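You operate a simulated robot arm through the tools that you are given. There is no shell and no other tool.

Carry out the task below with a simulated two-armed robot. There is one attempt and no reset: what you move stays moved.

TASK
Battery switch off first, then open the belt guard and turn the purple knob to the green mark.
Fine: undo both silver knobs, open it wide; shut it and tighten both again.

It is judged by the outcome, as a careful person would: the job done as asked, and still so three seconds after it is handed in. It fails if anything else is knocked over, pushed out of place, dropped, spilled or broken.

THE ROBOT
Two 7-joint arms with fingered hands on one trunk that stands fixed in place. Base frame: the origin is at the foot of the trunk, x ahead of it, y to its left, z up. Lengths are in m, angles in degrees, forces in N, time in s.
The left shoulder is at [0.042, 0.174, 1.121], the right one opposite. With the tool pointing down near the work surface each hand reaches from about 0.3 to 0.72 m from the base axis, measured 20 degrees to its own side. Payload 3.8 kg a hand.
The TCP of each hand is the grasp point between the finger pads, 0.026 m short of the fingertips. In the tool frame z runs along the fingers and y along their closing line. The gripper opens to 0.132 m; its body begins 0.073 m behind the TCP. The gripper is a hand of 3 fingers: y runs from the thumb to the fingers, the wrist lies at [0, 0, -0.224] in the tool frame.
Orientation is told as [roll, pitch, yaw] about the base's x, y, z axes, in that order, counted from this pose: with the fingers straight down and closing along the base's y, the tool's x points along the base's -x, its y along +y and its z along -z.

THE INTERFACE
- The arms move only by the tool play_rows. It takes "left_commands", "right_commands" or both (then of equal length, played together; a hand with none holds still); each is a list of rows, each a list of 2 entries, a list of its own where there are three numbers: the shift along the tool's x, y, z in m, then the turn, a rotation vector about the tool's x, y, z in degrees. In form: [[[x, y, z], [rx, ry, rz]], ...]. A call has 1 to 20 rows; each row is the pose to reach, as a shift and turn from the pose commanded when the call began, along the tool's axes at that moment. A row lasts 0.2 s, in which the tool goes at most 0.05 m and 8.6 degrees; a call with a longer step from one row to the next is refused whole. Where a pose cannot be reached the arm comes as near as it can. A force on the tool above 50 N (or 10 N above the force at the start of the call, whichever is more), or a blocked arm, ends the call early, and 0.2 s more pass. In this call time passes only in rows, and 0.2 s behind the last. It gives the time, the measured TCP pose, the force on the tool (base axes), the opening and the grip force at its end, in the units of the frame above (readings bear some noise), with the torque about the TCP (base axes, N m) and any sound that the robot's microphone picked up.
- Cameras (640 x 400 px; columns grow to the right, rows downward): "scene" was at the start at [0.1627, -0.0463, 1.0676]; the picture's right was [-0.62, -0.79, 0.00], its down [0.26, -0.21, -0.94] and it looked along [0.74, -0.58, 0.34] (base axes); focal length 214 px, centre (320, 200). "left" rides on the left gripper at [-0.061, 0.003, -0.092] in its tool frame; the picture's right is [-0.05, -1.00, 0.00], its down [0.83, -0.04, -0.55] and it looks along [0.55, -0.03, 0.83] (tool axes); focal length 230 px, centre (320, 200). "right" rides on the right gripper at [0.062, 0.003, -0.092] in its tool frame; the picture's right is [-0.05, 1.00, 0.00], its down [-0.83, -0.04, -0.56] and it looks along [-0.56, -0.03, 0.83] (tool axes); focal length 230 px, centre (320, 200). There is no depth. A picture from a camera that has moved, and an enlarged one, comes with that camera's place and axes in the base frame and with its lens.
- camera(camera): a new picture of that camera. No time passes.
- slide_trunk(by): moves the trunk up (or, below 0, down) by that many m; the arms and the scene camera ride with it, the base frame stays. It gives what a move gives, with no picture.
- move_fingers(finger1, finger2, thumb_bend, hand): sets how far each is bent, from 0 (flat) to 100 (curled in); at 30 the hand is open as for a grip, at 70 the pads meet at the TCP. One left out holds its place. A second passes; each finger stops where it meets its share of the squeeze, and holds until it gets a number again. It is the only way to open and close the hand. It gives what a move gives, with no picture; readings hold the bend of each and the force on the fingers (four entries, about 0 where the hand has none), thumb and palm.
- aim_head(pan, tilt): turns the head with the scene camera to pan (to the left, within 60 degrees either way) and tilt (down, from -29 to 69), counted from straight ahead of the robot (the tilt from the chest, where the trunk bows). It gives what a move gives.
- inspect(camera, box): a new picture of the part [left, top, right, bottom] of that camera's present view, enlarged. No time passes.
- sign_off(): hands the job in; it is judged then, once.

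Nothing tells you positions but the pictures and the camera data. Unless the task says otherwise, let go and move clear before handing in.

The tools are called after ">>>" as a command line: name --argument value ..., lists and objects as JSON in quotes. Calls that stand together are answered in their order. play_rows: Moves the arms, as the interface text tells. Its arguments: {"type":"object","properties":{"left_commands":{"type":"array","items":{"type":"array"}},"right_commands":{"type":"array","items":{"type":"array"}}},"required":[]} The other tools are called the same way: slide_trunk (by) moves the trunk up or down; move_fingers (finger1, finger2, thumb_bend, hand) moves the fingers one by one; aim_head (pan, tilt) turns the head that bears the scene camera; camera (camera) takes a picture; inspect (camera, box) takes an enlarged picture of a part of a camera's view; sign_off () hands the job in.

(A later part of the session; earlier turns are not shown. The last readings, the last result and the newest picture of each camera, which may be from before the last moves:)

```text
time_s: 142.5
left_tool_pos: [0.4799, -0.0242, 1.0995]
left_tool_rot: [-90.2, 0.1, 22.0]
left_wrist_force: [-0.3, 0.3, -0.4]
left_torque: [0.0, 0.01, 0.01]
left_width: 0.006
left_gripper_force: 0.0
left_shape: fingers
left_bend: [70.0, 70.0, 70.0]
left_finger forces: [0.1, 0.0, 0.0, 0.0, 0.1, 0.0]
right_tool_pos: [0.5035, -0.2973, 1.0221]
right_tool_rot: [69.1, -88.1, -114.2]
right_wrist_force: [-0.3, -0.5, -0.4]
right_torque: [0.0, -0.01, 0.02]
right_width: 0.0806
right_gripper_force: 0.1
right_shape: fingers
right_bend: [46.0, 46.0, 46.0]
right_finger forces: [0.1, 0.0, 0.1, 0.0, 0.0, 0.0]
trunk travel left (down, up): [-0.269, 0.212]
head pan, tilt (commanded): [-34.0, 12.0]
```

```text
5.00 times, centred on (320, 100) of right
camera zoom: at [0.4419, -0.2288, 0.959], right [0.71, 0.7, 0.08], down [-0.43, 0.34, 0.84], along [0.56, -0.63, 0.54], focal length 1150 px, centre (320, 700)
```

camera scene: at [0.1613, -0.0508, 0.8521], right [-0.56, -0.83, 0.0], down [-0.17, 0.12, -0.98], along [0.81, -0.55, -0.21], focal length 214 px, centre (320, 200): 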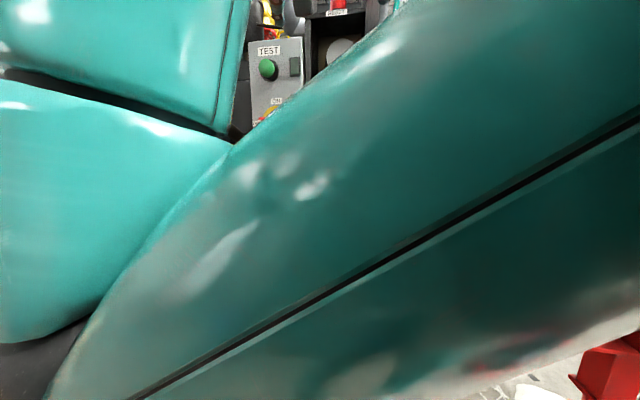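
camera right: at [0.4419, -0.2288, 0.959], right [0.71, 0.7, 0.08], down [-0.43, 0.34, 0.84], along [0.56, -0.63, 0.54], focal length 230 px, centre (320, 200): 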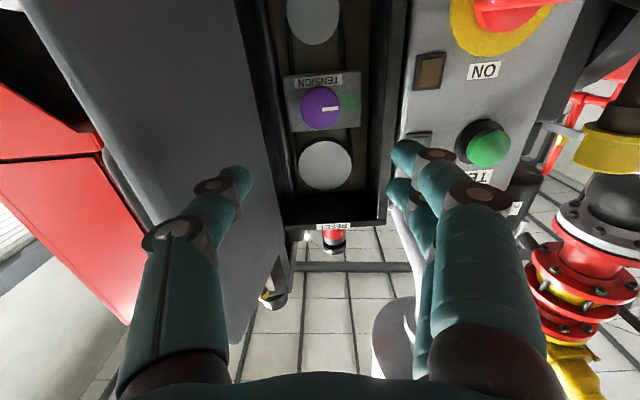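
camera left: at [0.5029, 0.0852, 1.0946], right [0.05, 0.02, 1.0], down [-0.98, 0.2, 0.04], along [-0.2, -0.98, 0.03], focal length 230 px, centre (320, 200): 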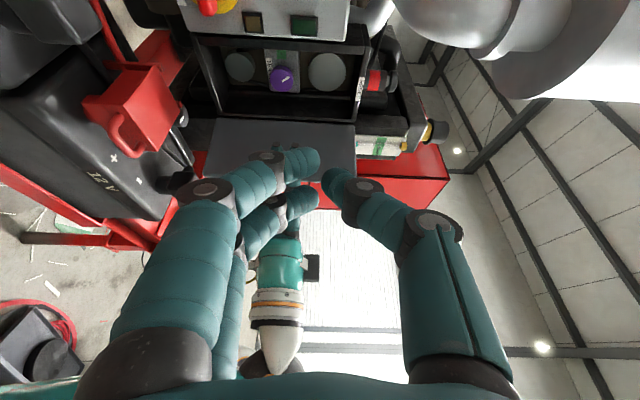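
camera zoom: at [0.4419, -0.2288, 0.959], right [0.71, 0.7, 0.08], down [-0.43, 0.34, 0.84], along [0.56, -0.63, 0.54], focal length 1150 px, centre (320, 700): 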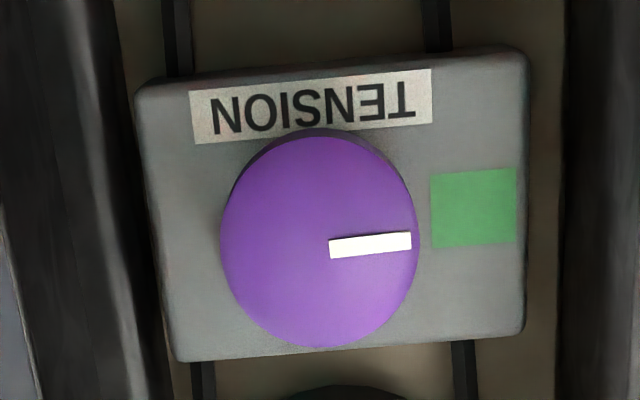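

The pointer is now within about 1° of level and points into the green patch. Next is shutting the lid: I'll take the right hand back out around the lid, retracing its way in, to push from the outer side.

>>> play_rows --right_commands '[[[-0.012, -0.004, -0.026], [0, 0, 0]], [[-0.025, -0.008, -0.053], [0, 0, 0]], [[-0.0373, -0.0119, -0.0797], [0, 0, 0]]]'

>>> play_rows --right_commands '[[[-0.004, -0.0071, -0.0071], [-2.7, 6.5, -2.7]], [[-0.008, -0.0148, -0.0148], [-5.4, 13.1, -5.4]], [[-0.013, -0.0226, -0.0226], [-8.1, 19.6, -8.1]], [[-0.017, -0.0318, -0.029], [-10.8, 26.1, -10.8]], [[-0.021, -0.0424, -0.0339], [-13.5, 32.7, -13.5]], [[-0.025, -0.0523, -0.0382], [-16.2, 39.2, -16.2]], [[-0.03, -0.0636, -0.041], [-19.0, 45.7, -19.0]], [[-0.034, -0.0756, -0.0417], [-21.7, 52.2, -21.7]], [[-0.038, -0.0877, -0.0424], [-24.4, 58.8, -24.4]], [[-0.042, -0.1004, -0.041], [-27.1, 65.3, -27.1]], [[-0.047, -0.1117, -0.0382], [-29.8, 71.8, -29.8]], [[-0.051, -0.123, -0.0325], [-32.5, 78.4, -32.5]], [[-0.055, -0.1343, -0.0269], [-35.2, 84.9, -35.2]]]'

>>> camera --camera "right"

>>> camera --camera "scene"

```text
time_s: 143.3
left_tool_pos: [0.479, -0.0237, 1.0983]
left_tool_rot: [-90.3, 0.1, 22.0]
left_wrist_force: [-0.1, 0.4, 0.2]
left_torque: [0.03, 0.0, 0.02]
left_width: 0.0061
left_gripper_force: 0.1
left_shape: fingers
left_bend: [70.0, 70.0, 70.0]
left_finger forces: [0.0, 0.0, 0.0, 0.0, 0.0, 0.0]
right_tool_pos: [0.4376, -0.2494, 1.0587]
right_tool_rot: [71.0, -88.1, -116.2]
right_wrist_force: [0.0, 0.2, -0.2]
right_torque: [-0.01, -0.01, -0.04]
right_width: 0.0808
right_gripper_force: 0.0
right_shape: fingers
right_bend: [46.0, 46.0, 46.0]
right_finger forces: [0.0, 0.0, 0.1, 0.0, 0.0, 0.0]
trunk travel left (down, up): [-0.269, 0.212]
head pan, tilt (commanded): [-34.0, 12.0]
```

```text
time_s: 146.1
left_tool_pos: [0.4802, -0.0244, 1.0982]
left_tool_rot: [-90.2, 0.0, 22.0]
left_wrist_force: [0.1, 0.6, 0.3]
left_torque: [0.0, -0.02, 0.0]
left_width: 0.006
left_gripper_force: 0.0
left_shape: fingers
left_bend: [70.0, 70.0, 70.0]
left_finger forces: [0.0, 0.0, 0.0, 0.0, 0.0, 0.0]
right_tool_pos: [0.324, -0.3295, 1.1096]
right_tool_rot: [1.8, -0.8, 0.1]
right_wrist_force: [0.4, 0.2, -0.6]
right_torque: [0.01, -0.01, 0.0]
right_width: 0.081
right_gripper_force: 0.1
right_shape: fingers
right_bend: [46.0, 46.0, 46.0]
right_finger forces: [0.1, 0.0, 0.0, 0.1, 0.1, 0.0]
right hand out of reach, approached as far as the arm can: row 1, 2, 3
trunk travel left (down, up): [-0.269, 0.212]
head pan, tilt (commanded): [-34.0, 12.0]
```

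```text
taken
camera right: at [0.2611, -0.3293, 1.1989], right [0.05, 1.0, 0.03], down [0.82, -0.06, 0.57], along [0.57, 0.0, -0.82], focal length 230 px, centre (320, 200)
```

right: 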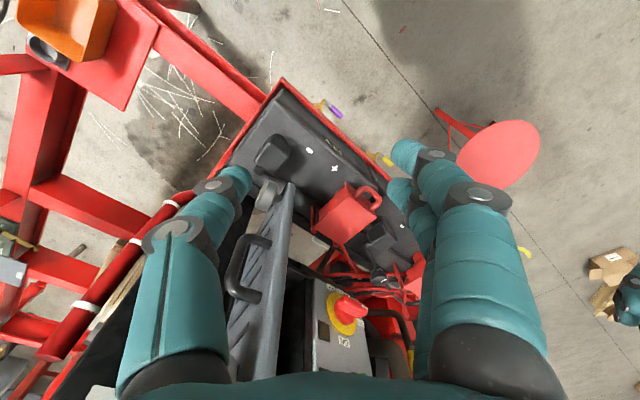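

```text
taken
camera scene: at [0.1616, -0.0513, 0.852], right [-0.56, -0.83, 0.0], down [-0.17, 0.12, -0.98], along [0.81, -0.55, -0.21], focal length 214 px, centre (320, 200)
```

scene: 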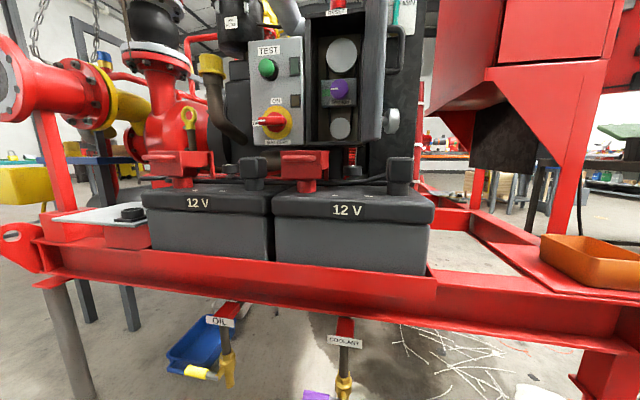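

>>> inspect --camera "scene" --box '[300, 50, 400, 150]'

>>> move_fingers --hand "right" --finger1 70 --finger2 70 --thumb_bend 70

>>> play_rows --right_commands '[[[0, -0.04, 0.0], [0, 0, 0]], [[0, -0.08, 0.0], [0, 0, 0]], [[0, -0.12, 0.0], [0, 0, 0]], [[0, -0.16, 0.0], [0, 0, 0]], [[0, -0.19, 0.0], [0, 0, 0]]]'

>>> camera --camera "right"

```text
4.00 times, centred on (350, 100) of scene
camera zoom: at [0.1616, -0.0513, 0.852], right [-0.56, -0.83, 0.0], down [-0.17, 0.12, -0.98], along [0.81, -0.55, -0.21], focal length 858 px, centre (200, 600)
```

zoom: 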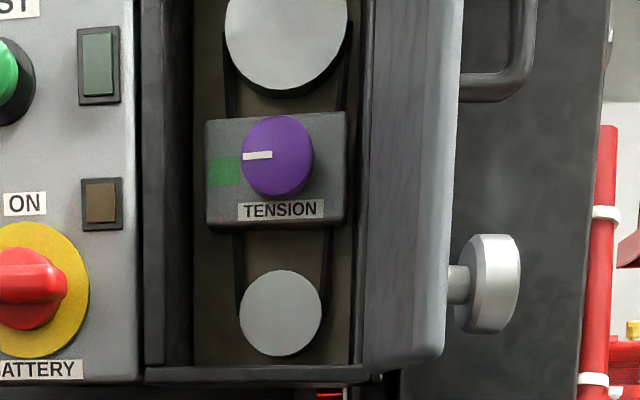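

```text
time_s: 147.1
left_tool_pos: [0.4797, -0.0247, 1.0986]
left_tool_rot: [-90.2, 0.0, 22.0]
left_wrist_force: [0.7, 0.5, 0.1]
left_torque: [-0.04, 0.02, -0.01]
left_width: 0.006
left_gripper_force: 0.0
left_shape: fingers
left_bend: [70.0, 70.0, 70.0]
left_finger forces: [0.0, 0.1, 0.1, 0.0, 0.0, 0.0]
right_tool_pos: [0.3236, -0.3288, 1.1082]
right_tool_rot: [1.7, -0.8, -0.1]
right_wrist_force: [-0.5, -0.2, -0.1]
right_torque: [-0.02, 0.02, 0.01]
right_width: 0.0061
right_gripper_force: 0.1
right_shape: fingers
right_bend: [70.0, 70.0, 70.0]
right_finger forces: [0.0, 0.0, 0.0, 0.1, 0.0, 0.0]
trunk travel left (down, up): [-0.269, 0.212]
head pan, tilt (commanded): [-34.0, 12.0]
```

```text
time_s: 148.3
left_tool_pos: [0.4802, -0.0256, 1.0997]
left_tool_rot: [-90.2, 0.2, 22.0]
left_wrist_force: [-0.1, -0.3, 0.6]
left_torque: [0.02, -0.01, 0.02]
left_width: 0.0061
left_gripper_force: 0.0
left_shape: fingers
left_bend: [70.0, 70.0, 70.0]
left_finger forces: [0.1, 0.0, 0.0, 0.0, 0.1, 0.0]
right_tool_pos: [0.3231, -0.5202, 1.1034]
right_tool_rot: [1.7, -0.9, -0.1]
right_wrist_force: [-0.2, -1.2, -0.4]
right_torque: [0.01, 0.02, 0.02]
right_width: 0.006
right_gripper_force: 0.0
right_shape: fingers
right_bend: [70.0, 70.0, 70.0]
right_finger forces: [0.0, 0.0, 0.0, 0.0, 0.1, 0.1]
trunk travel left (down, up): [-0.269, 0.212]
head pan, tilt (commanded): [-34.0, 12.0]
```

```text
taken
camera right: at [0.2613, -0.5194, 1.1931], right [0.05, 1.0, 0.03], down [0.82, -0.06, 0.57], along [0.57, 0.0, -0.82], focal length 230 px, centre (320, 200)
```

right: 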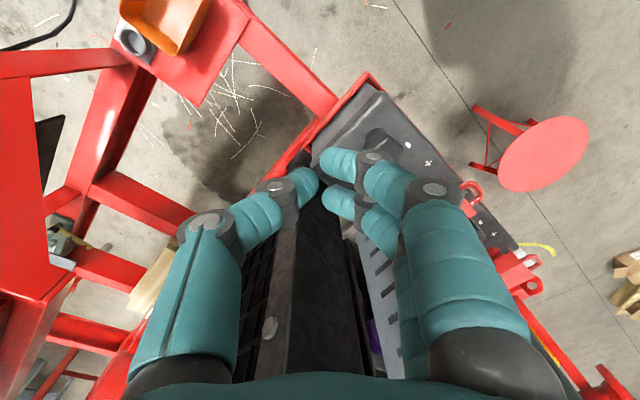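

The purple pointer clearly reads at the green mark. The right hand is now on the outer side of the lid with fingers closed, so I'll push the lid gently along its closing arc.

>>> play_rows --right_commands '[[[-0.037, 0.02, 0], [0, 0, 0]], [[-0.072, 0.042, 0], [0, 0, 0]], [[-0.097, 0.06, 0], [0, 0, 0]], [[-0.112, 0.078, 0], [0, 0, 0]], [[-0.117, 0.1, 0], [0, 0, 0]], [[-0.1204, 0.123, 0], [0, 0, 0]], [[-0.132, 0.144, 0], [0, 0, 0]], [[-0.144, 0.163, 0], [0, 0, 0]]]'

>>> camera --camera "right"

>>> camera --camera "scene"

>>> camera --camera "left"

```text
time_s: 150.1
left_tool_pos: [0.4798, -0.0237, 1.0997]
left_tool_rot: [-90.2, 0.2, 22.0]
left_wrist_force: [-0.1, -0.2, -0.3]
left_torque: [-0.01, -0.03, 0.03]
left_width: 0.0061
left_gripper_force: 0.1
left_shape: fingers
left_bend: [70.0, 70.0, 70.0]
left_finger forces: [0.0, 0.1, 0.0, 0.1, 0.1, 0.0]
right_tool_pos: [0.4679, -0.3548, 1.1103]
right_tool_rot: [1.8, -0.9, -0.1]
right_wrist_force: [0.3, 0.4, -0.5]
right_torque: [-0.01, 0.02, 0.0]
right_width: 0.0062
right_gripper_force: 0.0
right_shape: fingers
right_bend: [70.0, 70.0, 70.0]
right_finger forces: [0.0, 0.0, 0.1, 0.1, 0.1, 0.0]
trunk travel left (down, up): [-0.269, 0.212]
head pan, tilt (commanded): [-34.0, 12.0]
```

```text
taken
camera right: at [0.4057, -0.3555, 1.2005], right [0.05, 1.0, 0.03], down [0.82, -0.06, 0.57], along [0.57, 0.0, -0.82], focal length 230 px, centre (320, 200)
```

right: 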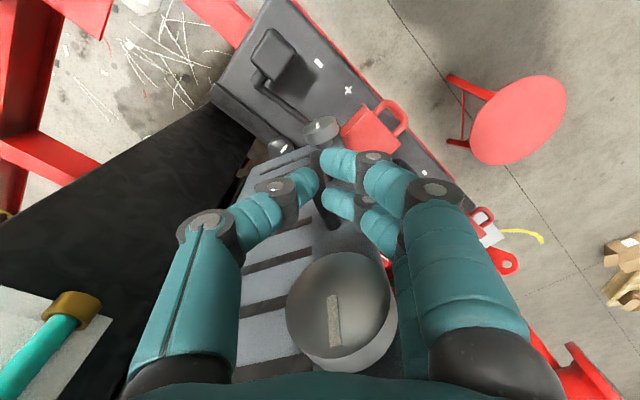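

```text
taken
camera scene: at [0.1616, -0.0509, 0.8521], right [-0.56, -0.83, 0.0], down [-0.17, 0.12, -0.98], along [0.81, -0.55, -0.21], focal length 214 px, centre (320, 200)
```

scene: 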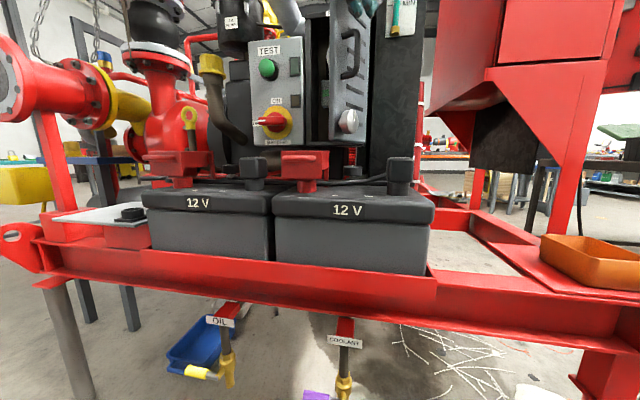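

```text
taken
camera left: at [0.5033, 0.0851, 1.0945], right [0.05, 0.02, 1.0], down [-0.98, 0.2, 0.04], along [-0.2, -0.98, 0.03], focal length 230 px, centre (320, 200)
```

left: 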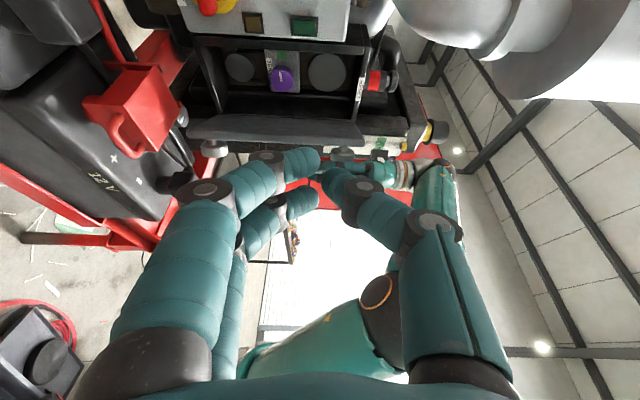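

>>> play_rows --right_commands '[[[-0.017, 0.0128, 0], [0, 0, 0]], [[-0.035, 0.0248, 0], [0, 0, 0]], [[-0.056, 0.0338, 0], [0, 0, 0]], [[-0.077, 0.0398, 0], [0, 0, 0]]]'

>>> camera --camera "right"

>>> camera --camera "left"

>>> inspect --camera "scene" --box '[230, 0, 410, 160]'

```text
time_s: 151.1
left_tool_pos: [0.4801, -0.0248, 1.0997]
left_tool_rot: [-90.2, 0.1, 22.0]
left_wrist_force: [-0.1, 0.2, 0.7]
left_torque: [-0.01, 0.02, -0.01]
left_width: 0.006
left_gripper_force: 0.1
left_shape: fingers
left_bend: [70.0, 70.0, 70.0]
left_finger forces: [0.0, 0.0, 0.0, 0.1, 0.0, 0.0]
right_tool_pos: [0.5451, -0.3156, 1.1135]
right_tool_rot: [1.8, -0.9, -0.1]
right_wrist_force: [-0.1, -0.4, 0.7]
right_torque: [0.0, 0.0, 0.02]
right_width: 0.0062
right_gripper_force: 0.1
right_shape: fingers
right_bend: [70.0, 70.0, 70.0]
right_finger forces: [0.0, 0.0, 0.1, 0.1, 0.0, 0.1]
trunk travel left (down, up): [-0.269, 0.212]
head pan, tilt (commanded): [-34.0, 12.0]
```

```text
taken
camera right: at [0.4828, -0.3156, 1.2031], right [0.05, 1.0, 0.03], down [0.82, -0.06, 0.57], along [0.57, 0.0, -0.82], focal length 230 px, centre (320, 200)
```

right: 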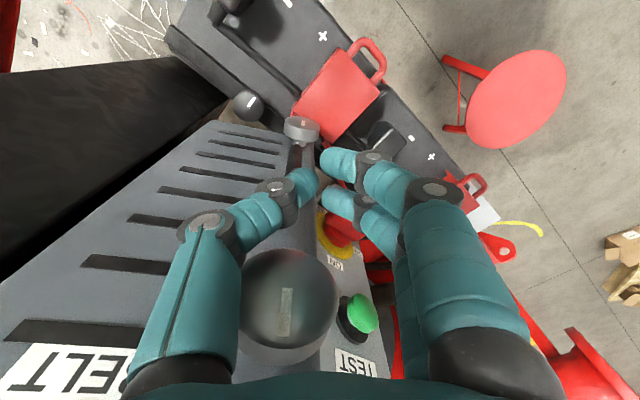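

```text
taken
camera left: at [0.5034, 0.0848, 1.0944], right [0.05, 0.02, 1.0], down [-0.98, 0.2, 0.04], along [-0.2, -0.98, 0.03], focal length 230 px, centre (320, 200)
```

left: 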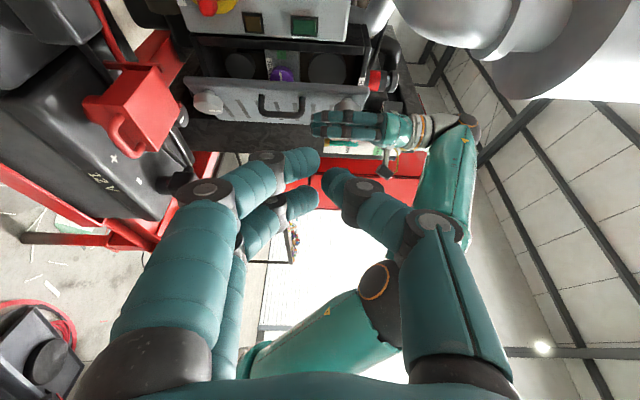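

```text
2.50 times, centred on (320, 80) of scene
camera zoom: at [0.1617, -0.0511, 0.852], right [-0.56, -0.83, 0.0], down [-0.17, 0.12, -0.98], along [0.81, -0.55, -0.21], focal length 536 px, centre (320, 500)
```

zoom: 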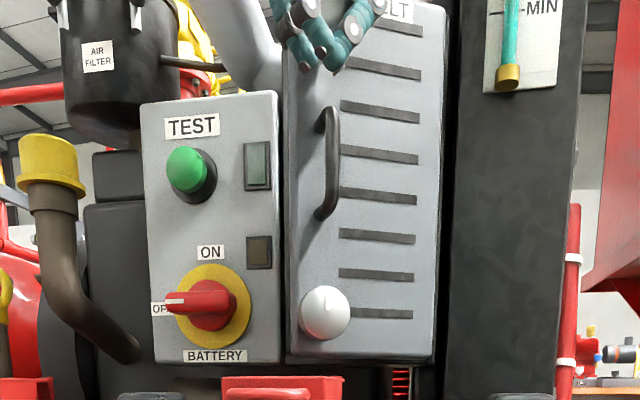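

The lid is about 25° from shut. I'll withdraw the right hand back to its own side and let the left hand press the lid home.

>>> play_rows --right_commands '[[[0.04, 0, -0.005], [0, 0, 0]], [[0.08, -0.005, -0.01], [0, 0, 0]], [[0.12, -0.015, -0.015], [0, 0, 0]], [[0.155, -0.035, -0.02], [0, 0, 0]], [[0.185, -0.07, -0.025], [0, 0, 0]], [[0.2, -0.11, -0.03], [0, 0, 0]], [[0.21, -0.15, -0.035], [0, 0, 0]], [[0.219, -0.175, -0.04], [0, 0, 0]]]'

>>> camera --camera "right"

>>> camera --camera "scene"

```text
time_s: 152.9
left_tool_pos: [0.4799, -0.0242, 1.0994]
left_tool_rot: [-90.2, 0.2, 22.0]
left_wrist_force: [0.3, 0.0, -0.4]
left_torque: [0.0, -0.02, -0.02]
left_width: 0.0062
left_gripper_force: 0.0
left_shape: fingers
left_bend: [70.0, 70.0, 70.0]
left_finger forces: [0.0, 0.1, 0.0, 0.0, 0.1, 0.0]
right_tool_pos: [0.323, -0.4903, 1.1434]
right_tool_rot: [1.7, -1.0, 0.0]
right_wrist_force: [0.0, 0.0, 0.4]
right_torque: [-0.04, 0.01, 0.01]
right_width: 0.006
right_gripper_force: 0.1
right_shape: fingers
right_bend: [70.0, 70.0, 70.0]
right_finger forces: [0.0, 0.1, 0.0, 0.0, 0.1, 0.0]
right hand out of reach, approached as far as the arm can: row 2, 3, 4, 5
trunk travel left (down, up): [-0.269, 0.212]
head pan, tilt (commanded): [-34.0, 12.0]
```

```text
taken
camera right: at [0.2611, -0.4916, 1.2338], right [0.05, 1.0, 0.03], down [0.82, -0.06, 0.57], along [0.57, 0.0, -0.82], focal length 230 px, centre (320, 200)
```

right: 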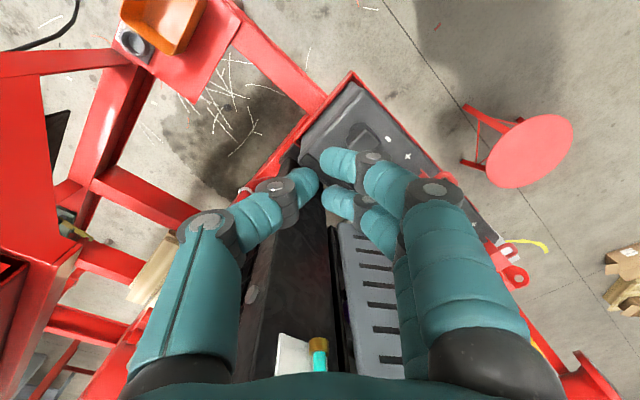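

```text
taken
camera scene: at [0.1615, -0.0513, 0.8521], right [-0.56, -0.83, 0.0], down [-0.17, 0.12, -0.98], along [0.81, -0.55, -0.21], focal length 214 px, centre (320, 200)
```

scene: 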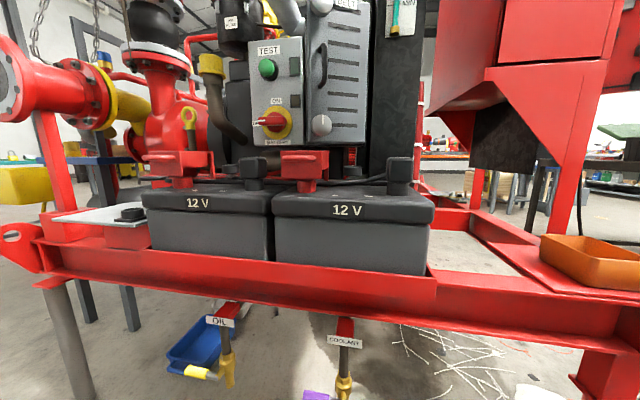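

The lid rests about 25° open. The top knob's face moves almost straight into the panel as the lid closes, so I'll press there. First I'll raise the trunk with both hands clear.

>>> slide_trunk --by 0.18

>>> play_rows --left_commands '[[[0.0026, 0.011, 0.02], [-1.5, -1.5, 7.4]], [[0.0052, 0.022, 0.04], [-3, -3, 14.8]], [[0.0077, 0.0325, 0.06], [-4.5, -4.5, 22.2]], [[0.0103, 0.0433, 0.08], [-6, -6, 29.6]], [[0.0129, 0.0542, 0.1], [-7.5, -7.5, 37]], [[0.0155, 0.065, 0.12], [-9, -9, 44.4]], [[0.018, 0.0758, 0.14], [-10.5, -10.5, 51.8]], [[0.0206, 0.0867, 0.16], [-12, -12, 59.2]], [[0.0232, 0.0975, 0.18], [-13.5, -13.5, 66.6]], [[0.0258, 0.1083, 0.2], [-15, -15, 74]], [[0.0283, 0.1192, 0.22], [-16.5, -16.5, 81.3]], [[0.0309, 0.13, 0.2417], [-18.05, -18.05, 88.7]]]'

>>> camera --camera "left"

>>> camera --camera "scene"

```text
time_s: 154.9
left_tool_pos: [0.4809, -0.0231, 1.2775]
left_tool_rot: [-90.1, 0.2, 22.0]
left_wrist_force: [-0.4, 0.3, -0.3]
left_torque: [-0.02, 0.04, -0.01]
left_width: 0.0061
left_gripper_force: 0.0
left_shape: fingers
left_bend: [70.0, 70.0, 70.0]
left_finger forces: [0.1, 0.0, 0.1, 0.0, 0.1, 0.0]
right_tool_pos: [0.3265, -0.4905, 1.3247]
right_tool_rot: [1.8, -0.8, -0.1]
right_wrist_force: [0.3, 0.3, -0.2]
right_torque: [-0.02, 0.04, -0.01]
right_width: 0.0062
right_gripper_force: 0.0
right_shape: fingers
right_bend: [70.0, 70.0, 70.0]
right_finger forces: [0.2, 0.0, 0.1, 0.1, 0.1, 0.1]
trunk travel left (down, up): [-0.449, 0.032]
head pan, tilt (commanded): [-34.0, 12.0]
```

```text
time_s: 157.5
left_tool_pos: [0.5423, -0.2597, 1.1488]
left_tool_rot: [166.2, -89.8, 148.9]
left_wrist_force: [-0.7, -0.1, -0.7]
left_torque: [0.0, -0.04, 0.01]
left_width: 0.0061
left_gripper_force: 0.1
left_shape: fingers
left_bend: [70.0, 70.0, 70.0]
left_finger forces: [0.0, 0.1, 0.0, 0.1, 0.0, 0.0]
right_tool_pos: [0.3254, -0.491, 1.3246]
right_tool_rot: [1.8, -1.0, -0.1]
right_wrist_force: [0.1, -0.5, -0.9]
right_torque: [-0.01, -0.02, 0.0]
right_width: 0.0061
right_gripper_force: 0.0
right_shape: fingers
right_bend: [70.0, 70.0, 70.0]
right_finger forces: [0.1, 0.0, 0.1, 0.1, 0.0, 0.1]
trunk travel left (down, up): [-0.449, 0.032]
head pan, tilt (commanded): [-34.0, 12.0]
```

```text
taken
camera left: at [0.4794, -0.1918, 1.2101], right [-0.71, -0.71, 0.05], down [-0.42, 0.36, -0.83], along [0.57, -0.61, -0.55], focal length 230 px, centre (320, 200)
```

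left: 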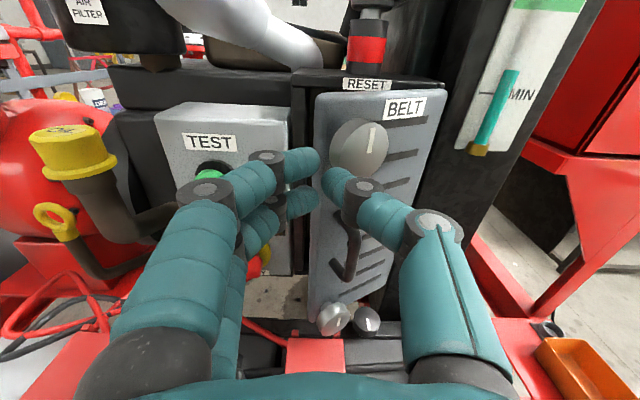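

```text
taken
camera scene: at [0.1835, -0.0517, 1.0531], right [-0.56, -0.83, 0.0], down [-0.17, 0.12, -0.98], along [0.81, -0.55, -0.21], focal length 214 px, centre (320, 200)
```

scene: 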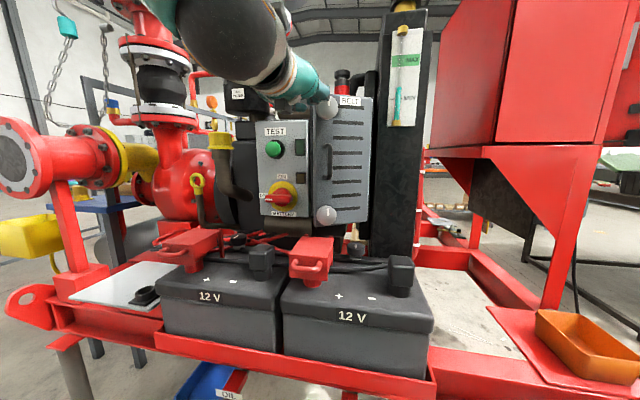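

The lid is ajar by about 30°, with the knob about 3 cm to the right of my axis. I'll shift right and press forward on the knob's face, drifting left as the lid closes.

>>> play_rows --left_commands '[[[0, -0.015, 0.01], [0, 0, 0]], [[0, -0.026, 0.025], [0, 0, 0]], [[0, -0.025, 0.042], [0, 0, 0]], [[0, -0.021, 0.06], [0, 0, 0]], [[0, -0.016, 0.076], [0, 0, 0]], [[0, -0.011, 0.09], [0, 0, 0]]]'

>>> camera --camera "left"

>>> inspect --camera "scene" --box '[230, 80, 410, 240]'

```text
time_s: 158.9
left_tool_pos: [0.598, -0.3314, 1.1498]
left_tool_rot: [-143.7, -89.8, 98.8]
left_wrist_force: [-0.7, 0.1, 1.3]
left_torque: [0.0, -0.04, 0.0]
left_width: 0.0057
left_gripper_force: 0.0
left_shape: fingers
left_bend: [70.0, 70.0, 70.0]
left_finger forces: [0.0, 0.0, 0.1, 0.0, 0.0, 0.0]
right_tool_pos: [0.3235, -0.4919, 1.3249]
right_tool_rot: [1.8, -1.0, -0.1]
right_wrist_force: [0.1, -0.5, 0.4]
right_torque: [0.04, 0.0, 0.0]
right_width: 0.0059
right_gripper_force: 0.1
right_shape: fingers
right_bend: [70.0, 70.0, 70.0]
right_finger forces: [0.0, 0.0, 0.0, 0.0, 0.0, 0.0]
trunk travel left (down, up): [-0.449, 0.032]
head pan, tilt (commanded): [-34.0, 12.0]
```

```text
taken
camera left: at [0.5357, -0.2628, 1.2107], right [-0.71, -0.71, 0.05], down [-0.42, 0.36, -0.83], along [0.57, -0.61, -0.55], focal length 230 px, centre (320, 200)
```

left: 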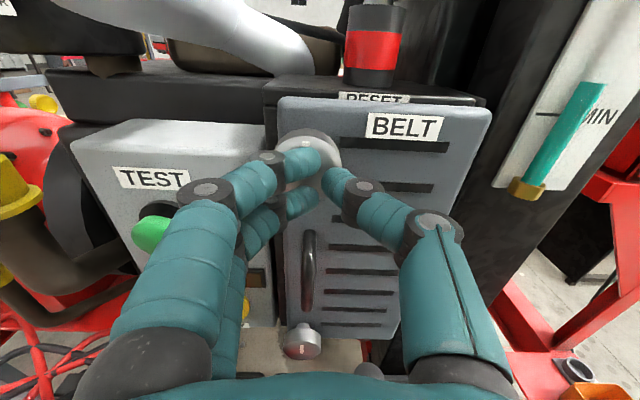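

```text
2.50 times, centred on (320, 160) of scene
camera zoom: at [0.1836, -0.0512, 1.0531], right [-0.56, -0.83, 0.0], down [-0.17, 0.12, -0.98], along [0.81, -0.55, -0.21], focal length 536 px, centre (320, 300)
```

zoom: 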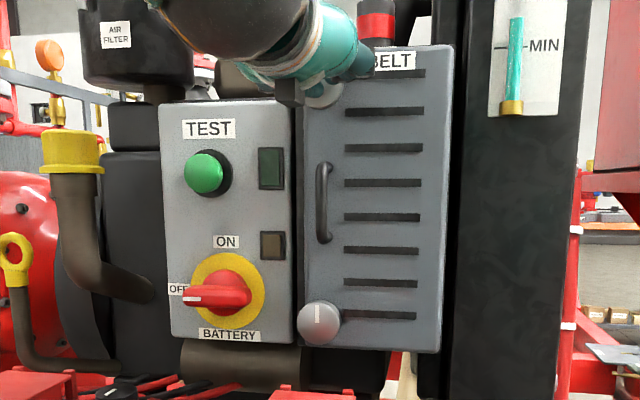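

The lid is nearly shut. I'll press the last 2 cm slowly and watch the force.

>>> play_rows --left_commands '[[[0, 0.002, 0.006], [0, 0, 0]], [[0, 0.003, 0.012], [0, 0, 0]], [[0, 0.004, 0.017], [0, 0, 0]], [[0, 0.004, 0.021], [0, 0, 0]]]'

>>> camera --camera "left"

```text
time_s: 159.7
left_tool_pos: [0.6035, -0.3357, 1.1502]
left_tool_rot: [-64.5, -89.9, 19.1]
left_wrist_force: [-30.4, 31.8, 2.1]
left_torque: [-0.02, -0.04, -0.05]
left_width: 0.004
left_gripper_force: 21.2
left_shape: fingers
left_bend: [72.0, 72.0, 71.0]
left_finger forces: [10.9, 10.7, 0.1, 0.0, 21.4, 0.0]
right_tool_pos: [0.3194, -0.4874, 1.3284]
right_tool_rot: [1.5, -1.3, -0.2]
right_wrist_force: [-0.2, -0.4, 0.5]
right_torque: [0.01, 0.0, 0.03]
right_width: 0.0061
right_gripper_force: 0.0
right_shape: fingers
right_bend: [70.0, 70.0, 70.0]
right_finger forces: [0.0, 0.1, 0.1, 0.1, 0.0, 0.0]
trunk travel left (down, up): [-0.449, 0.032]
head pan, tilt (commanded): [-34.0, 12.0]
stopped in row 3 (left hand): the force on the tool passed its limit at 54 N (the readings are from after the stop); the commanded pose is now the measured one
```

```text
taken
camera left: at [0.5412, -0.2672, 1.2111], right [-0.71, -0.7, 0.05], down [-0.42, 0.36, -0.83], along [0.56, -0.61, -0.55], focal length 230 px, centre (320, 200)
```

left: 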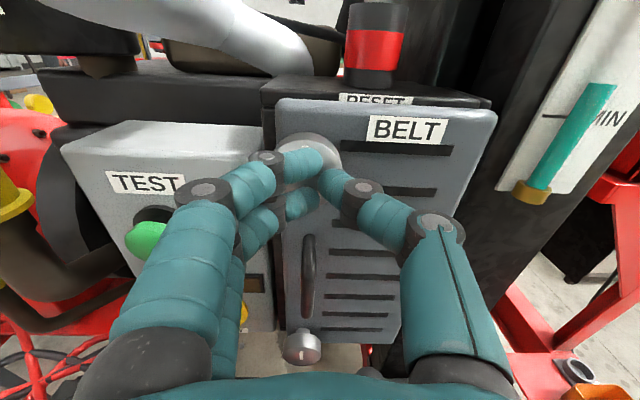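

The lid is firmly up against its frame at 54 N. I'll back off and check it is flush.

>>> play_rows --left_commands '[[[0, 0, -0.02], [0, 0, 0]], [[0, 0, -0.05], [0, 0, 0]], [[0, 0, -0.08], [0, 0, 0]]]'

>>> move_fingers --hand "left" --finger1 46 --finger2 46 --thumb_bend 46

>>> camera --camera "left"

>>> inspect --camera "scene" --box '[230, 80, 410, 240]'

>>> inspect --camera "right" --box '[300, 170, 460, 340]'

```text
time_s: 160.5
left_tool_pos: [0.5523, -0.2826, 1.1458]
left_tool_rot: [-22.0, -89.6, -23.4]
left_wrist_force: [-0.9, -0.4, 0.0]
left_torque: [0.0, 0.0, -0.01]
left_width: 0.005
left_gripper_force: 0.1
left_shape: fingers
left_bend: [70.0, 70.0, 70.0]
left_finger forces: [0.0, 0.0, 0.0, 0.0, 0.0, 0.0]
right_tool_pos: [0.3252, -0.491, 1.3248]
right_tool_rot: [1.8, -0.9, -0.1]
right_wrist_force: [0.1, -0.1, 0.2]
right_torque: [0.03, -0.01, -0.05]
right_width: 0.0061
right_gripper_force: 0.1
right_shape: fingers
right_bend: [70.0, 70.0, 70.0]
right_finger forces: [0.0, 0.0, 0.0, 0.0, 0.1, 0.0]
trunk travel left (down, up): [-0.449, 0.032]
head pan, tilt (commanded): [-34.0, 12.0]
```

```text
time_s: 161.5
left_tool_pos: [0.5519, -0.2842, 1.1462]
left_tool_rot: [-21.8, -89.7, -23.5]
left_wrist_force: [0.0, 0.3, -0.7]
left_torque: [0.0, 0.0, 0.06]
left_width: 0.0805
left_gripper_force: 0.0
left_shape: fingers
left_bend: [46.0, 46.0, 46.0]
left_finger forces: [0.0, 0.0, 0.0, 0.0, 0.0, 0.1]
right_tool_pos: [0.3242, -0.4901, 1.3249]
right_tool_rot: [1.7, -0.8, -0.1]
right_wrist_force: [-0.3, -0.1, -0.2]
right_torque: [-0.01, -0.01, 0.02]
right_width: 0.0058
right_gripper_force: 0.0
right_shape: fingers
right_bend: [70.0, 70.0, 70.0]
right_finger forces: [0.1, 0.1, 0.0, 0.0, 0.0, 0.1]
trunk travel left (down, up): [-0.449, 0.032]
head pan, tilt (commanded): [-34.0, 12.0]
```

```text
taken
camera left: at [0.4901, -0.2151, 1.2078], right [-0.71, -0.7, 0.05], down [-0.43, 0.37, -0.83], along [0.56, -0.61, -0.56], focal length 230 px, centre (320, 200)
```

left: 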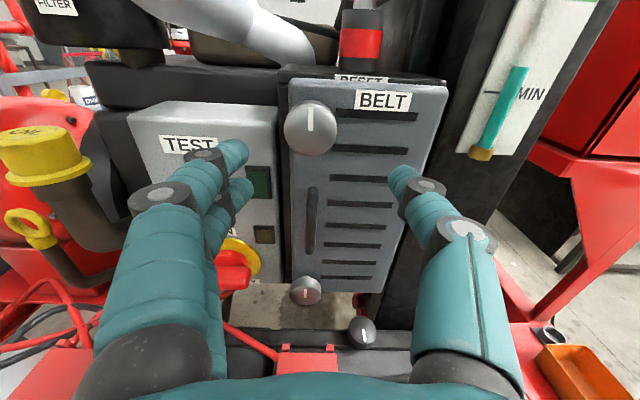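

```text
2.50 times, centred on (320, 160) of scene
camera zoom: at [0.1834, -0.0511, 1.0532], right [-0.56, -0.83, 0.0], down [-0.17, 0.12, -0.98], along [0.81, -0.55, -0.21], focal length 536 px, centre (320, 300)
```

zoom: 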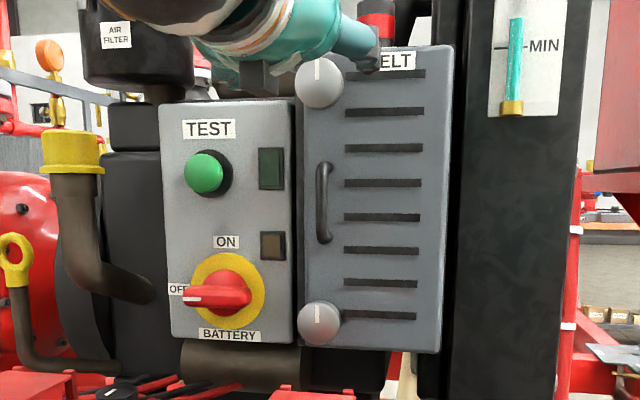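

```text
2.35 times, centred on (380, 255) of right
camera zoom: at [0.2621, -0.4916, 1.4142], right [0.05, 1.0, 0.03], down [0.82, -0.06, 0.57], along [0.57, 0.0, -0.82], focal length 541 px, centre (179, 71)
```

zoom: 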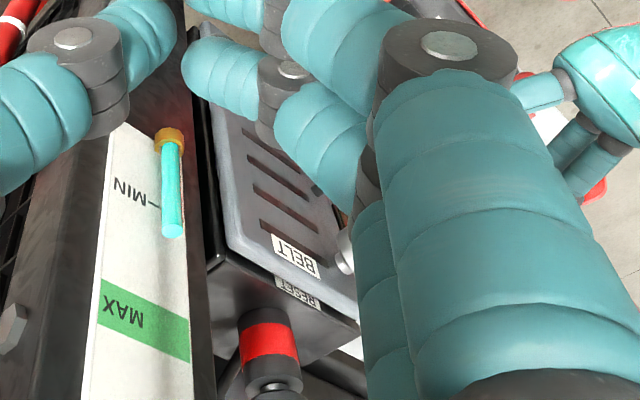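

The lid is back exactly where it started. Now I'll tighten: each knob needs half a turn counter-clockwise, from mark up to mark down. For the top knob, I'll roll the left hand to +50° and approach.

>>> play_rows --left_commands '[[[0, 0.004, 0.005], [0, 0, 8]], [[0, 0.0076, 0.01], [0, 0, 16]], [[-0.001, 0.0076, 0.02], [0, 0, 24]], [[-0.002, 0.0076, 0.03], [0, 0, 32]], [[-0.0023, 0.0076, 0.04], [0, 0, 40]], [[-0.0023, 0.0076, 0.05], [0, 0, 48]], [[-0.0023, 0.0076, 0.06], [0, 0, 50]]]'

>>> camera --camera "left"

```text
time_s: 163.1
left_tool_pos: [0.6003, -0.3206, 1.1482]
left_tool_rot: [89.6, -40.0, -135.1]
left_wrist_force: [0.4, 0.0, 0.1]
left_torque: [0.01, 0.03, -0.01]
left_width: 0.0805
left_gripper_force: 0.0
left_shape: fingers
left_bend: [46.0, 46.0, 46.0]
left_finger forces: [0.0, 0.0, 0.0, 0.1, 0.0, 0.0]
right_tool_pos: [0.324, -0.491, 1.3251]
right_tool_rot: [1.8, -0.9, 0.0]
right_wrist_force: [0.3, 0.7, 0.8]
right_torque: [-0.01, 0.02, 0.0]
right_width: 0.006
right_gripper_force: 0.0
right_shape: fingers
right_bend: [70.0, 70.0, 70.0]
right_finger forces: [0.1, 0.0, 0.0, 0.1, 0.0, 0.0]
trunk travel left (down, up): [-0.449, 0.032]
head pan, tilt (commanded): [-34.0, 12.0]
```

```text
taken
camera left: at [0.5038, -0.2865, 1.1899], right [-0.49, -0.48, -0.73], down [0.04, 0.82, -0.56], along [0.87, -0.3, -0.38], focal length 230 px, centre (320, 200)
```

left: 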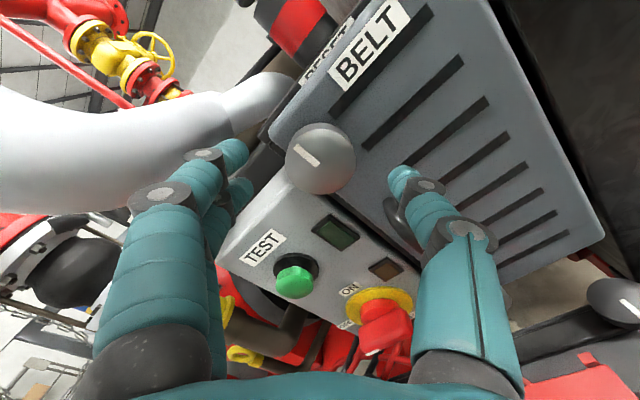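

>>> play_rows --left_commands '[[[0, 0, 0.012], [0, 0, 0]], [[0, 0, 0.024], [0, 0, 0]], [[0, 0, 0.034], [0, 0, 0]]]'

>>> move_fingers --hand "left" --finger1 100 --finger2 100 --thumb_bend 100

>>> inspect --camera "left" --box '[240, 110, 400, 260]'

```text
time_s: 163.9
left_tool_pos: [0.6242, -0.3462, 1.1479]
left_tool_rot: [89.5, -40.1, -135.0]
left_wrist_force: [-0.3, 0.5, -0.4]
left_torque: [0.0, 0.0, -0.02]
left_width: 0.0805
left_gripper_force: 0.0
left_shape: fingers
left_bend: [46.0, 46.0, 46.0]
left_finger forces: [0.1, 0.1, 0.0, 0.0, 0.1, 0.1]
right_tool_pos: [0.3244, -0.4916, 1.3244]
right_tool_rot: [1.9, -0.9, 0.0]
right_wrist_force: [-0.8, -0.8, 0.5]
right_torque: [-0.01, -0.02, 0.01]
right_width: 0.0061
right_gripper_force: 0.1
right_shape: fingers
right_bend: [70.0, 70.0, 70.0]
right_finger forces: [0.0, 0.0, 0.0, 0.1, 0.1, 0.0]
trunk travel left (down, up): [-0.449, 0.032]
head pan, tilt (commanded): [-34.0, 12.0]
```

```text
time_s: 164.9
left_tool_pos: [0.6229, -0.3458, 1.148]
left_tool_rot: [89.5, -40.1, -135.1]
left_wrist_force: [0.2, -7.1, -1.8]
left_torque: [-0.21, -0.17, 0.29]
left_width: 0.0353
left_gripper_force: 23.6
left_shape: fingers
left_bend: [63.0, 64.0, 60.0]
left_finger forces: [7.5, 13.1, 0.0, 0.0, 26.3, 0.0]
right_tool_pos: [0.3247, -0.4924, 1.3251]
right_tool_rot: [1.8, -0.9, -0.1]
right_wrist_force: [1.1, 0.3, -0.6]
right_torque: [0.01, -0.02, 0.0]
right_width: 0.006
right_gripper_force: 0.0
right_shape: fingers
right_bend: [70.0, 70.0, 70.0]
right_finger forces: [0.1, 0.0, 0.0, 0.1, 0.1, 0.0]
trunk travel left (down, up): [-0.449, 0.032]
head pan, tilt (commanded): [-34.0, 12.0]
```

```text
2.67 times, centred on (320, 185) of left
camera zoom: at [0.5276, -0.3117, 1.1896], right [-0.49, -0.48, -0.73], down [0.04, 0.82, -0.56], along [0.87, -0.3, -0.38], focal length 614 px, centre (320, 240)
```

zoom: 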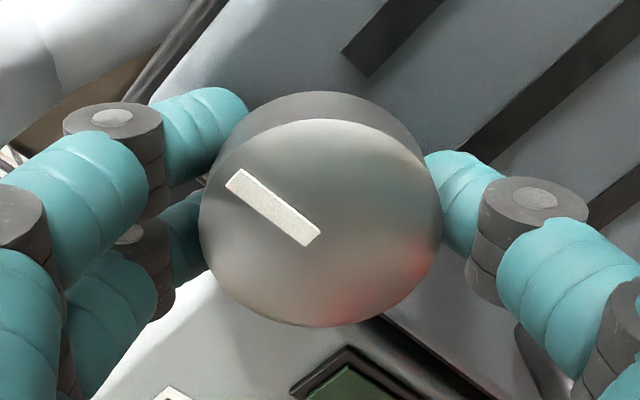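

Gripped, with the mark still up. I'll turn counter-clockwise in one long stroke of about 95°.

>>> play_rows --left_commands '[[[0, 0, 0], [0, 0, -7]], [[0, 0, 0], [0, 0, -14]], [[0, 0, 0], [0, 0, -21]], [[0, 0, 0], [0, 0, -28]], [[0, 0, 0], [0, 0, -35]], [[0, 0, 0], [0, 0, -42]], [[0, 0, 0], [0, 0, -49]], [[0, 0, 0], [0, 0, -56]], [[0, 0, 0], [0, 0, -63]], [[0, 0, 0], [0, 0, -70]], [[0, 0, 0], [0, 0, -77]], [[0, 0, 0], [0, 0, -84]], [[0, 0, 0], [0, 0, -91]], [[0, 0, 0], [0, 0, -98]]]'

>>> camera --camera "left"

```text
time_s: 167.9
left_tool_pos: [0.6306, -0.3355, 1.1548]
left_tool_rot: [-90.5, -41.9, 46.3]
left_wrist_force: [15.4, 12.5, 26.1]
left_torque: [0.41, -0.67, 0.87]
left_width: 0.0191
left_gripper_force: 24.6
left_shape: fingers
left_bend: [70.0, 58.0, 61.0]
left_finger forces: [0.8, 28.4, 0.0, 0.2, 20.0, 0.1]
right_tool_pos: [0.3239, -0.4881, 1.3272]
right_tool_rot: [1.7, -1.0, -0.1]
right_wrist_force: [-0.2, -0.1, 0.9]
right_torque: [-0.02, -0.01, 0.03]
right_width: 0.0061
right_gripper_force: 0.1
right_shape: fingers
right_bend: [70.0, 70.0, 70.0]
right_finger forces: [0.0, 0.0, 0.0, 0.0, 0.1, 0.0]
trunk travel left (down, up): [-0.449, 0.032]
head pan, tilt (commanded): [-34.0, 12.0]
```

```text
taken
camera left: at [0.5986, -0.2362, 1.1929], right [-0.44, -0.45, 0.78], down [-0.85, -0.08, -0.53], along [0.3, -0.89, -0.34], focal length 230 px, centre (320, 200)
```

left: 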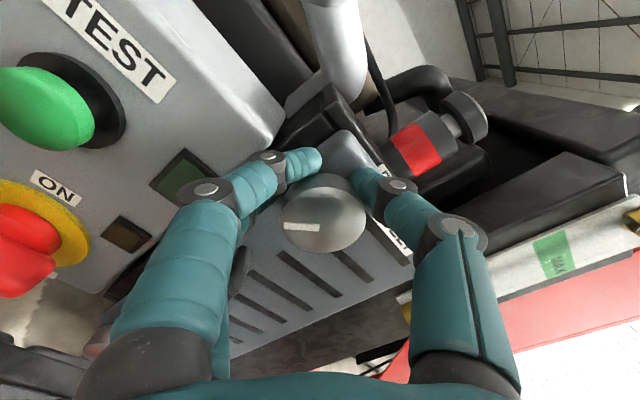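

One finger slipped off towards the end. I'll release, unwind in place and check how far the mark has gone.

>>> move_fingers --hand "left" --finger1 46 --finger2 46 --thumb_bend 46

>>> play_rows --left_commands '[[[0, 0, -0.015], [0, 0, 0]], [[0, 0, -0.035], [0, 0, 7]], [[0, 0, -0.05], [0, 0, 15]], [[0, 0, -0.05], [0, 0, 23]], [[0, 0, -0.05], [0, 0, 31]], [[0, 0, -0.05], [0, 0, 39]], [[0, 0, -0.05], [0, 0, 48]]]'

>>> camera --camera "left"

>>> inspect --camera "scene" --box '[260, 80, 380, 230]'

```text
time_s: 168.9
left_tool_pos: [0.6221, -0.3447, 1.1474]
left_tool_rot: [-89.6, -41.8, 44.4]
left_wrist_force: [-0.2, -0.1, -0.4]
left_torque: [-0.04, 0.01, 0.04]
left_width: 0.0804
left_gripper_force: 0.0
left_shape: fingers
left_bend: [46.0, 46.0, 46.0]
left_finger forces: [0.0, 0.0, 0.1, 0.0, 0.0, 0.0]
right_tool_pos: [0.3232, -0.4916, 1.3251]
right_tool_rot: [1.8, -0.9, 0.0]
right_wrist_force: [-0.3, 0.2, 0.8]
right_torque: [-0.03, -0.01, -0.04]
right_width: 0.0061
right_gripper_force: 0.0
right_shape: fingers
right_bend: [70.0, 70.0, 70.0]
right_finger forces: [0.0, 0.0, 0.0, 0.0, 0.1, 0.1]
trunk travel left (down, up): [-0.449, 0.032]
head pan, tilt (commanded): [-34.0, 12.0]
```

```text
refused: row 7 steps farther than a row can; nothing moved
```

```text
taken
camera left: at [0.5934, -0.245, 1.1867], right [-0.44, -0.44, 0.78], down [-0.85, -0.06, -0.52], along [0.28, -0.89, -0.35], focal length 230 px, centre (320, 200)
```

left: 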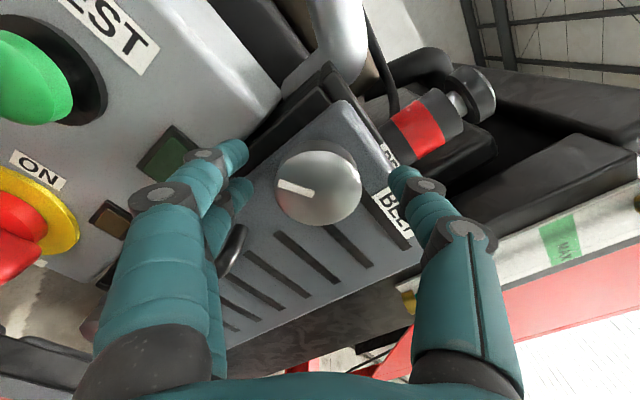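

```text
2.67 times, centred on (320, 155) of scene
camera zoom: at [0.1833, -0.0507, 1.0532], right [-0.56, -0.83, 0.0], down [-0.17, 0.12, -0.98], along [0.81, -0.55, -0.21], focal length 572 px, centre (320, 320)
```

zoom: 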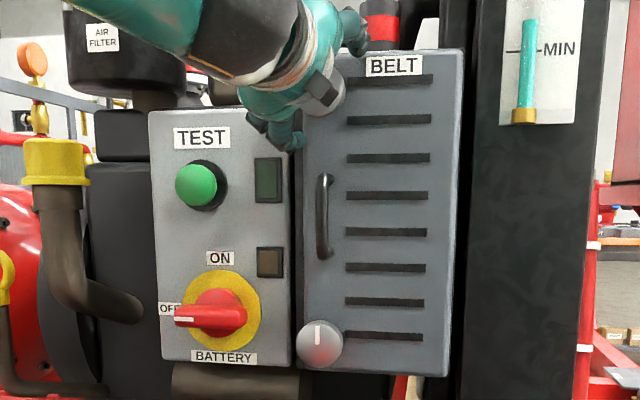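

The mark shows about 60° still to go to its tight position. I'll unwind in place with the fingers open and take another bite.

>>> play_rows --left_commands '[[[0, 0, 0], [0, 0, 8]], [[0, 0, 0], [0, 0, 16]], [[0, 0, 0], [0, 0, 24]], [[0, 0, 0], [0, 0, 32]], [[0, 0, 0], [0, 0, 40]], [[0, 0, 0], [0, 0, 48]], [[0, 0, 0], [0, 0, 56]], [[0, 0, 0], [0, 0, 64]], [[0, 0, 0], [0, 0, 72]], [[0, 0, 0], [0, 0, 80]]]'

>>> move_fingers --hand "left" --finger1 100 --finger2 100 --thumb_bend 100

>>> inspect --camera "left" --box '[240, 110, 400, 260]'

```text
time_s: 171.1
left_tool_pos: [0.623, -0.3449, 1.1482]
left_tool_rot: [89.4, -57.8, -134.8]
left_wrist_force: [0.4, -0.4, -0.7]
left_torque: [-0.02, -0.01, 0.0]
left_width: 0.0807
left_gripper_force: 0.1
left_shape: fingers
left_bend: [46.0, 46.0, 46.0]
left_finger forces: [0.0, 0.0, 0.1, 0.1, 0.0, 0.0]
right_tool_pos: [0.3244, -0.4912, 1.3244]
right_tool_rot: [1.8, -0.9, -0.1]
right_wrist_force: [0.7, 0.8, -0.1]
right_torque: [0.01, -0.01, 0.0]
right_width: 0.006
right_gripper_force: 0.1
right_shape: fingers
right_bend: [70.0, 70.0, 70.0]
right_finger forces: [0.0, 0.0, 0.1, 0.1, 0.0, 0.0]
trunk travel left (down, up): [-0.449, 0.032]
head pan, tilt (commanded): [-34.0, 12.0]
```

```text
time_s: 172.1
left_tool_pos: [0.6231, -0.3465, 1.1477]
left_tool_rot: [89.2, -58.1, -134.7]
left_wrist_force: [3.8, -10.8, 0.4]
left_torque: [-0.1, -0.11, 0.11]
left_width: 0.037
left_gripper_force: 20.1
left_shape: fingers
left_bend: [61.0, 60.0, 60.0]
left_finger forces: [7.6, 7.3, 0.0, 0.0, 24.9, 0.0]
right_tool_pos: [0.325, -0.4918, 1.3251]
right_tool_rot: [1.9, -1.0, -0.1]
right_wrist_force: [-0.4, -0.7, -0.3]
right_torque: [-0.01, 0.02, 0.0]
right_width: 0.0062
right_gripper_force: 0.0
right_shape: fingers
right_bend: [70.0, 70.0, 70.0]
right_finger forces: [0.1, 0.1, 0.1, 0.1, 0.1, 0.0]
trunk travel left (down, up): [-0.449, 0.032]
head pan, tilt (commanded): [-34.0, 12.0]
```

```text
2.67 times, centred on (320, 185) of left
camera zoom: at [0.5385, -0.3018, 1.2014], right [-0.63, -0.61, -0.48], down [-0.11, 0.68, -0.72], along [0.77, -0.4, -0.49], focal length 614 px, centre (320, 240)
```

zoom: 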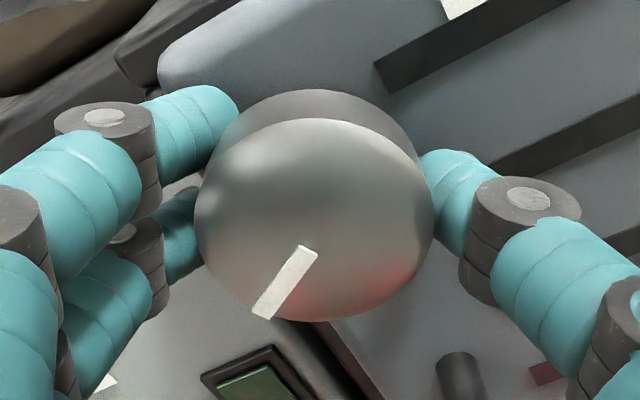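

>>> play_rows --left_commands '[[[0, 0, 0], [0, 0, -7]], [[0, 0, 0], [0, 0, -14]], [[0, 0, 0], [0, 0, -21]], [[0, 0, 0], [0, 0, -28]], [[0, 0, 0], [0, 0, -35]], [[0, 0, 0], [0, 0, -42]], [[0, 0, 0], [0, 0, -49]]]'

>>> inspect --camera "left" --box '[240, 110, 400, 260]'

```text
time_s: 173.7
left_tool_pos: [0.6229, -0.3451, 1.1512]
left_tool_rot: [-89.7, -72.9, 44.5]
left_wrist_force: [0.7, -7.4, 8.0]
left_torque: [0.23, -0.32, 0.36]
left_width: 0.0337
left_gripper_force: 23.9
left_shape: fingers
left_bend: [63.0, 59.0, 59.0]
left_finger forces: [6.4, 15.8, 0.0, 0.1, 25.0, 0.1]
right_tool_pos: [0.3243, -0.4921, 1.3246]
right_tool_rot: [1.9, -1.0, 0.0]
right_wrist_force: [-0.2, 0.4, 0.7]
right_torque: [0.0, -0.03, 0.02]
right_width: 0.0062
right_gripper_force: 0.1
right_shape: fingers
right_bend: [70.0, 70.0, 70.0]
right_finger forces: [0.0, 0.0, 0.0, 0.1, 0.0, 0.0]
trunk travel left (down, up): [-0.449, 0.032]
head pan, tilt (commanded): [-34.0, 12.0]
```

```text
2.67 times, centred on (320, 185) of left
camera zoom: at [0.5745, -0.2637, 1.2085], right [-0.67, -0.66, 0.34], down [-0.59, 0.19, -0.78], along [0.45, -0.72, -0.52], focal length 614 px, centre (320, 240)
```

zoom: 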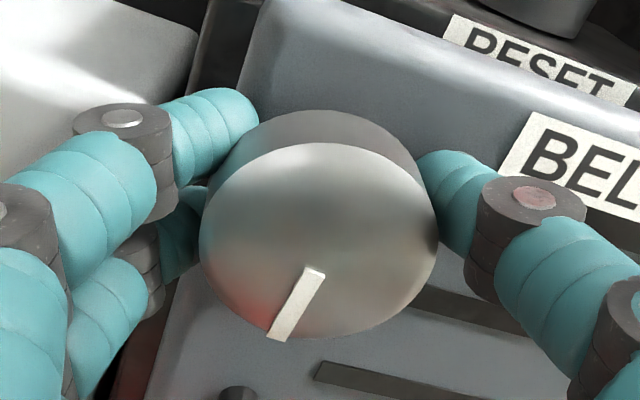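

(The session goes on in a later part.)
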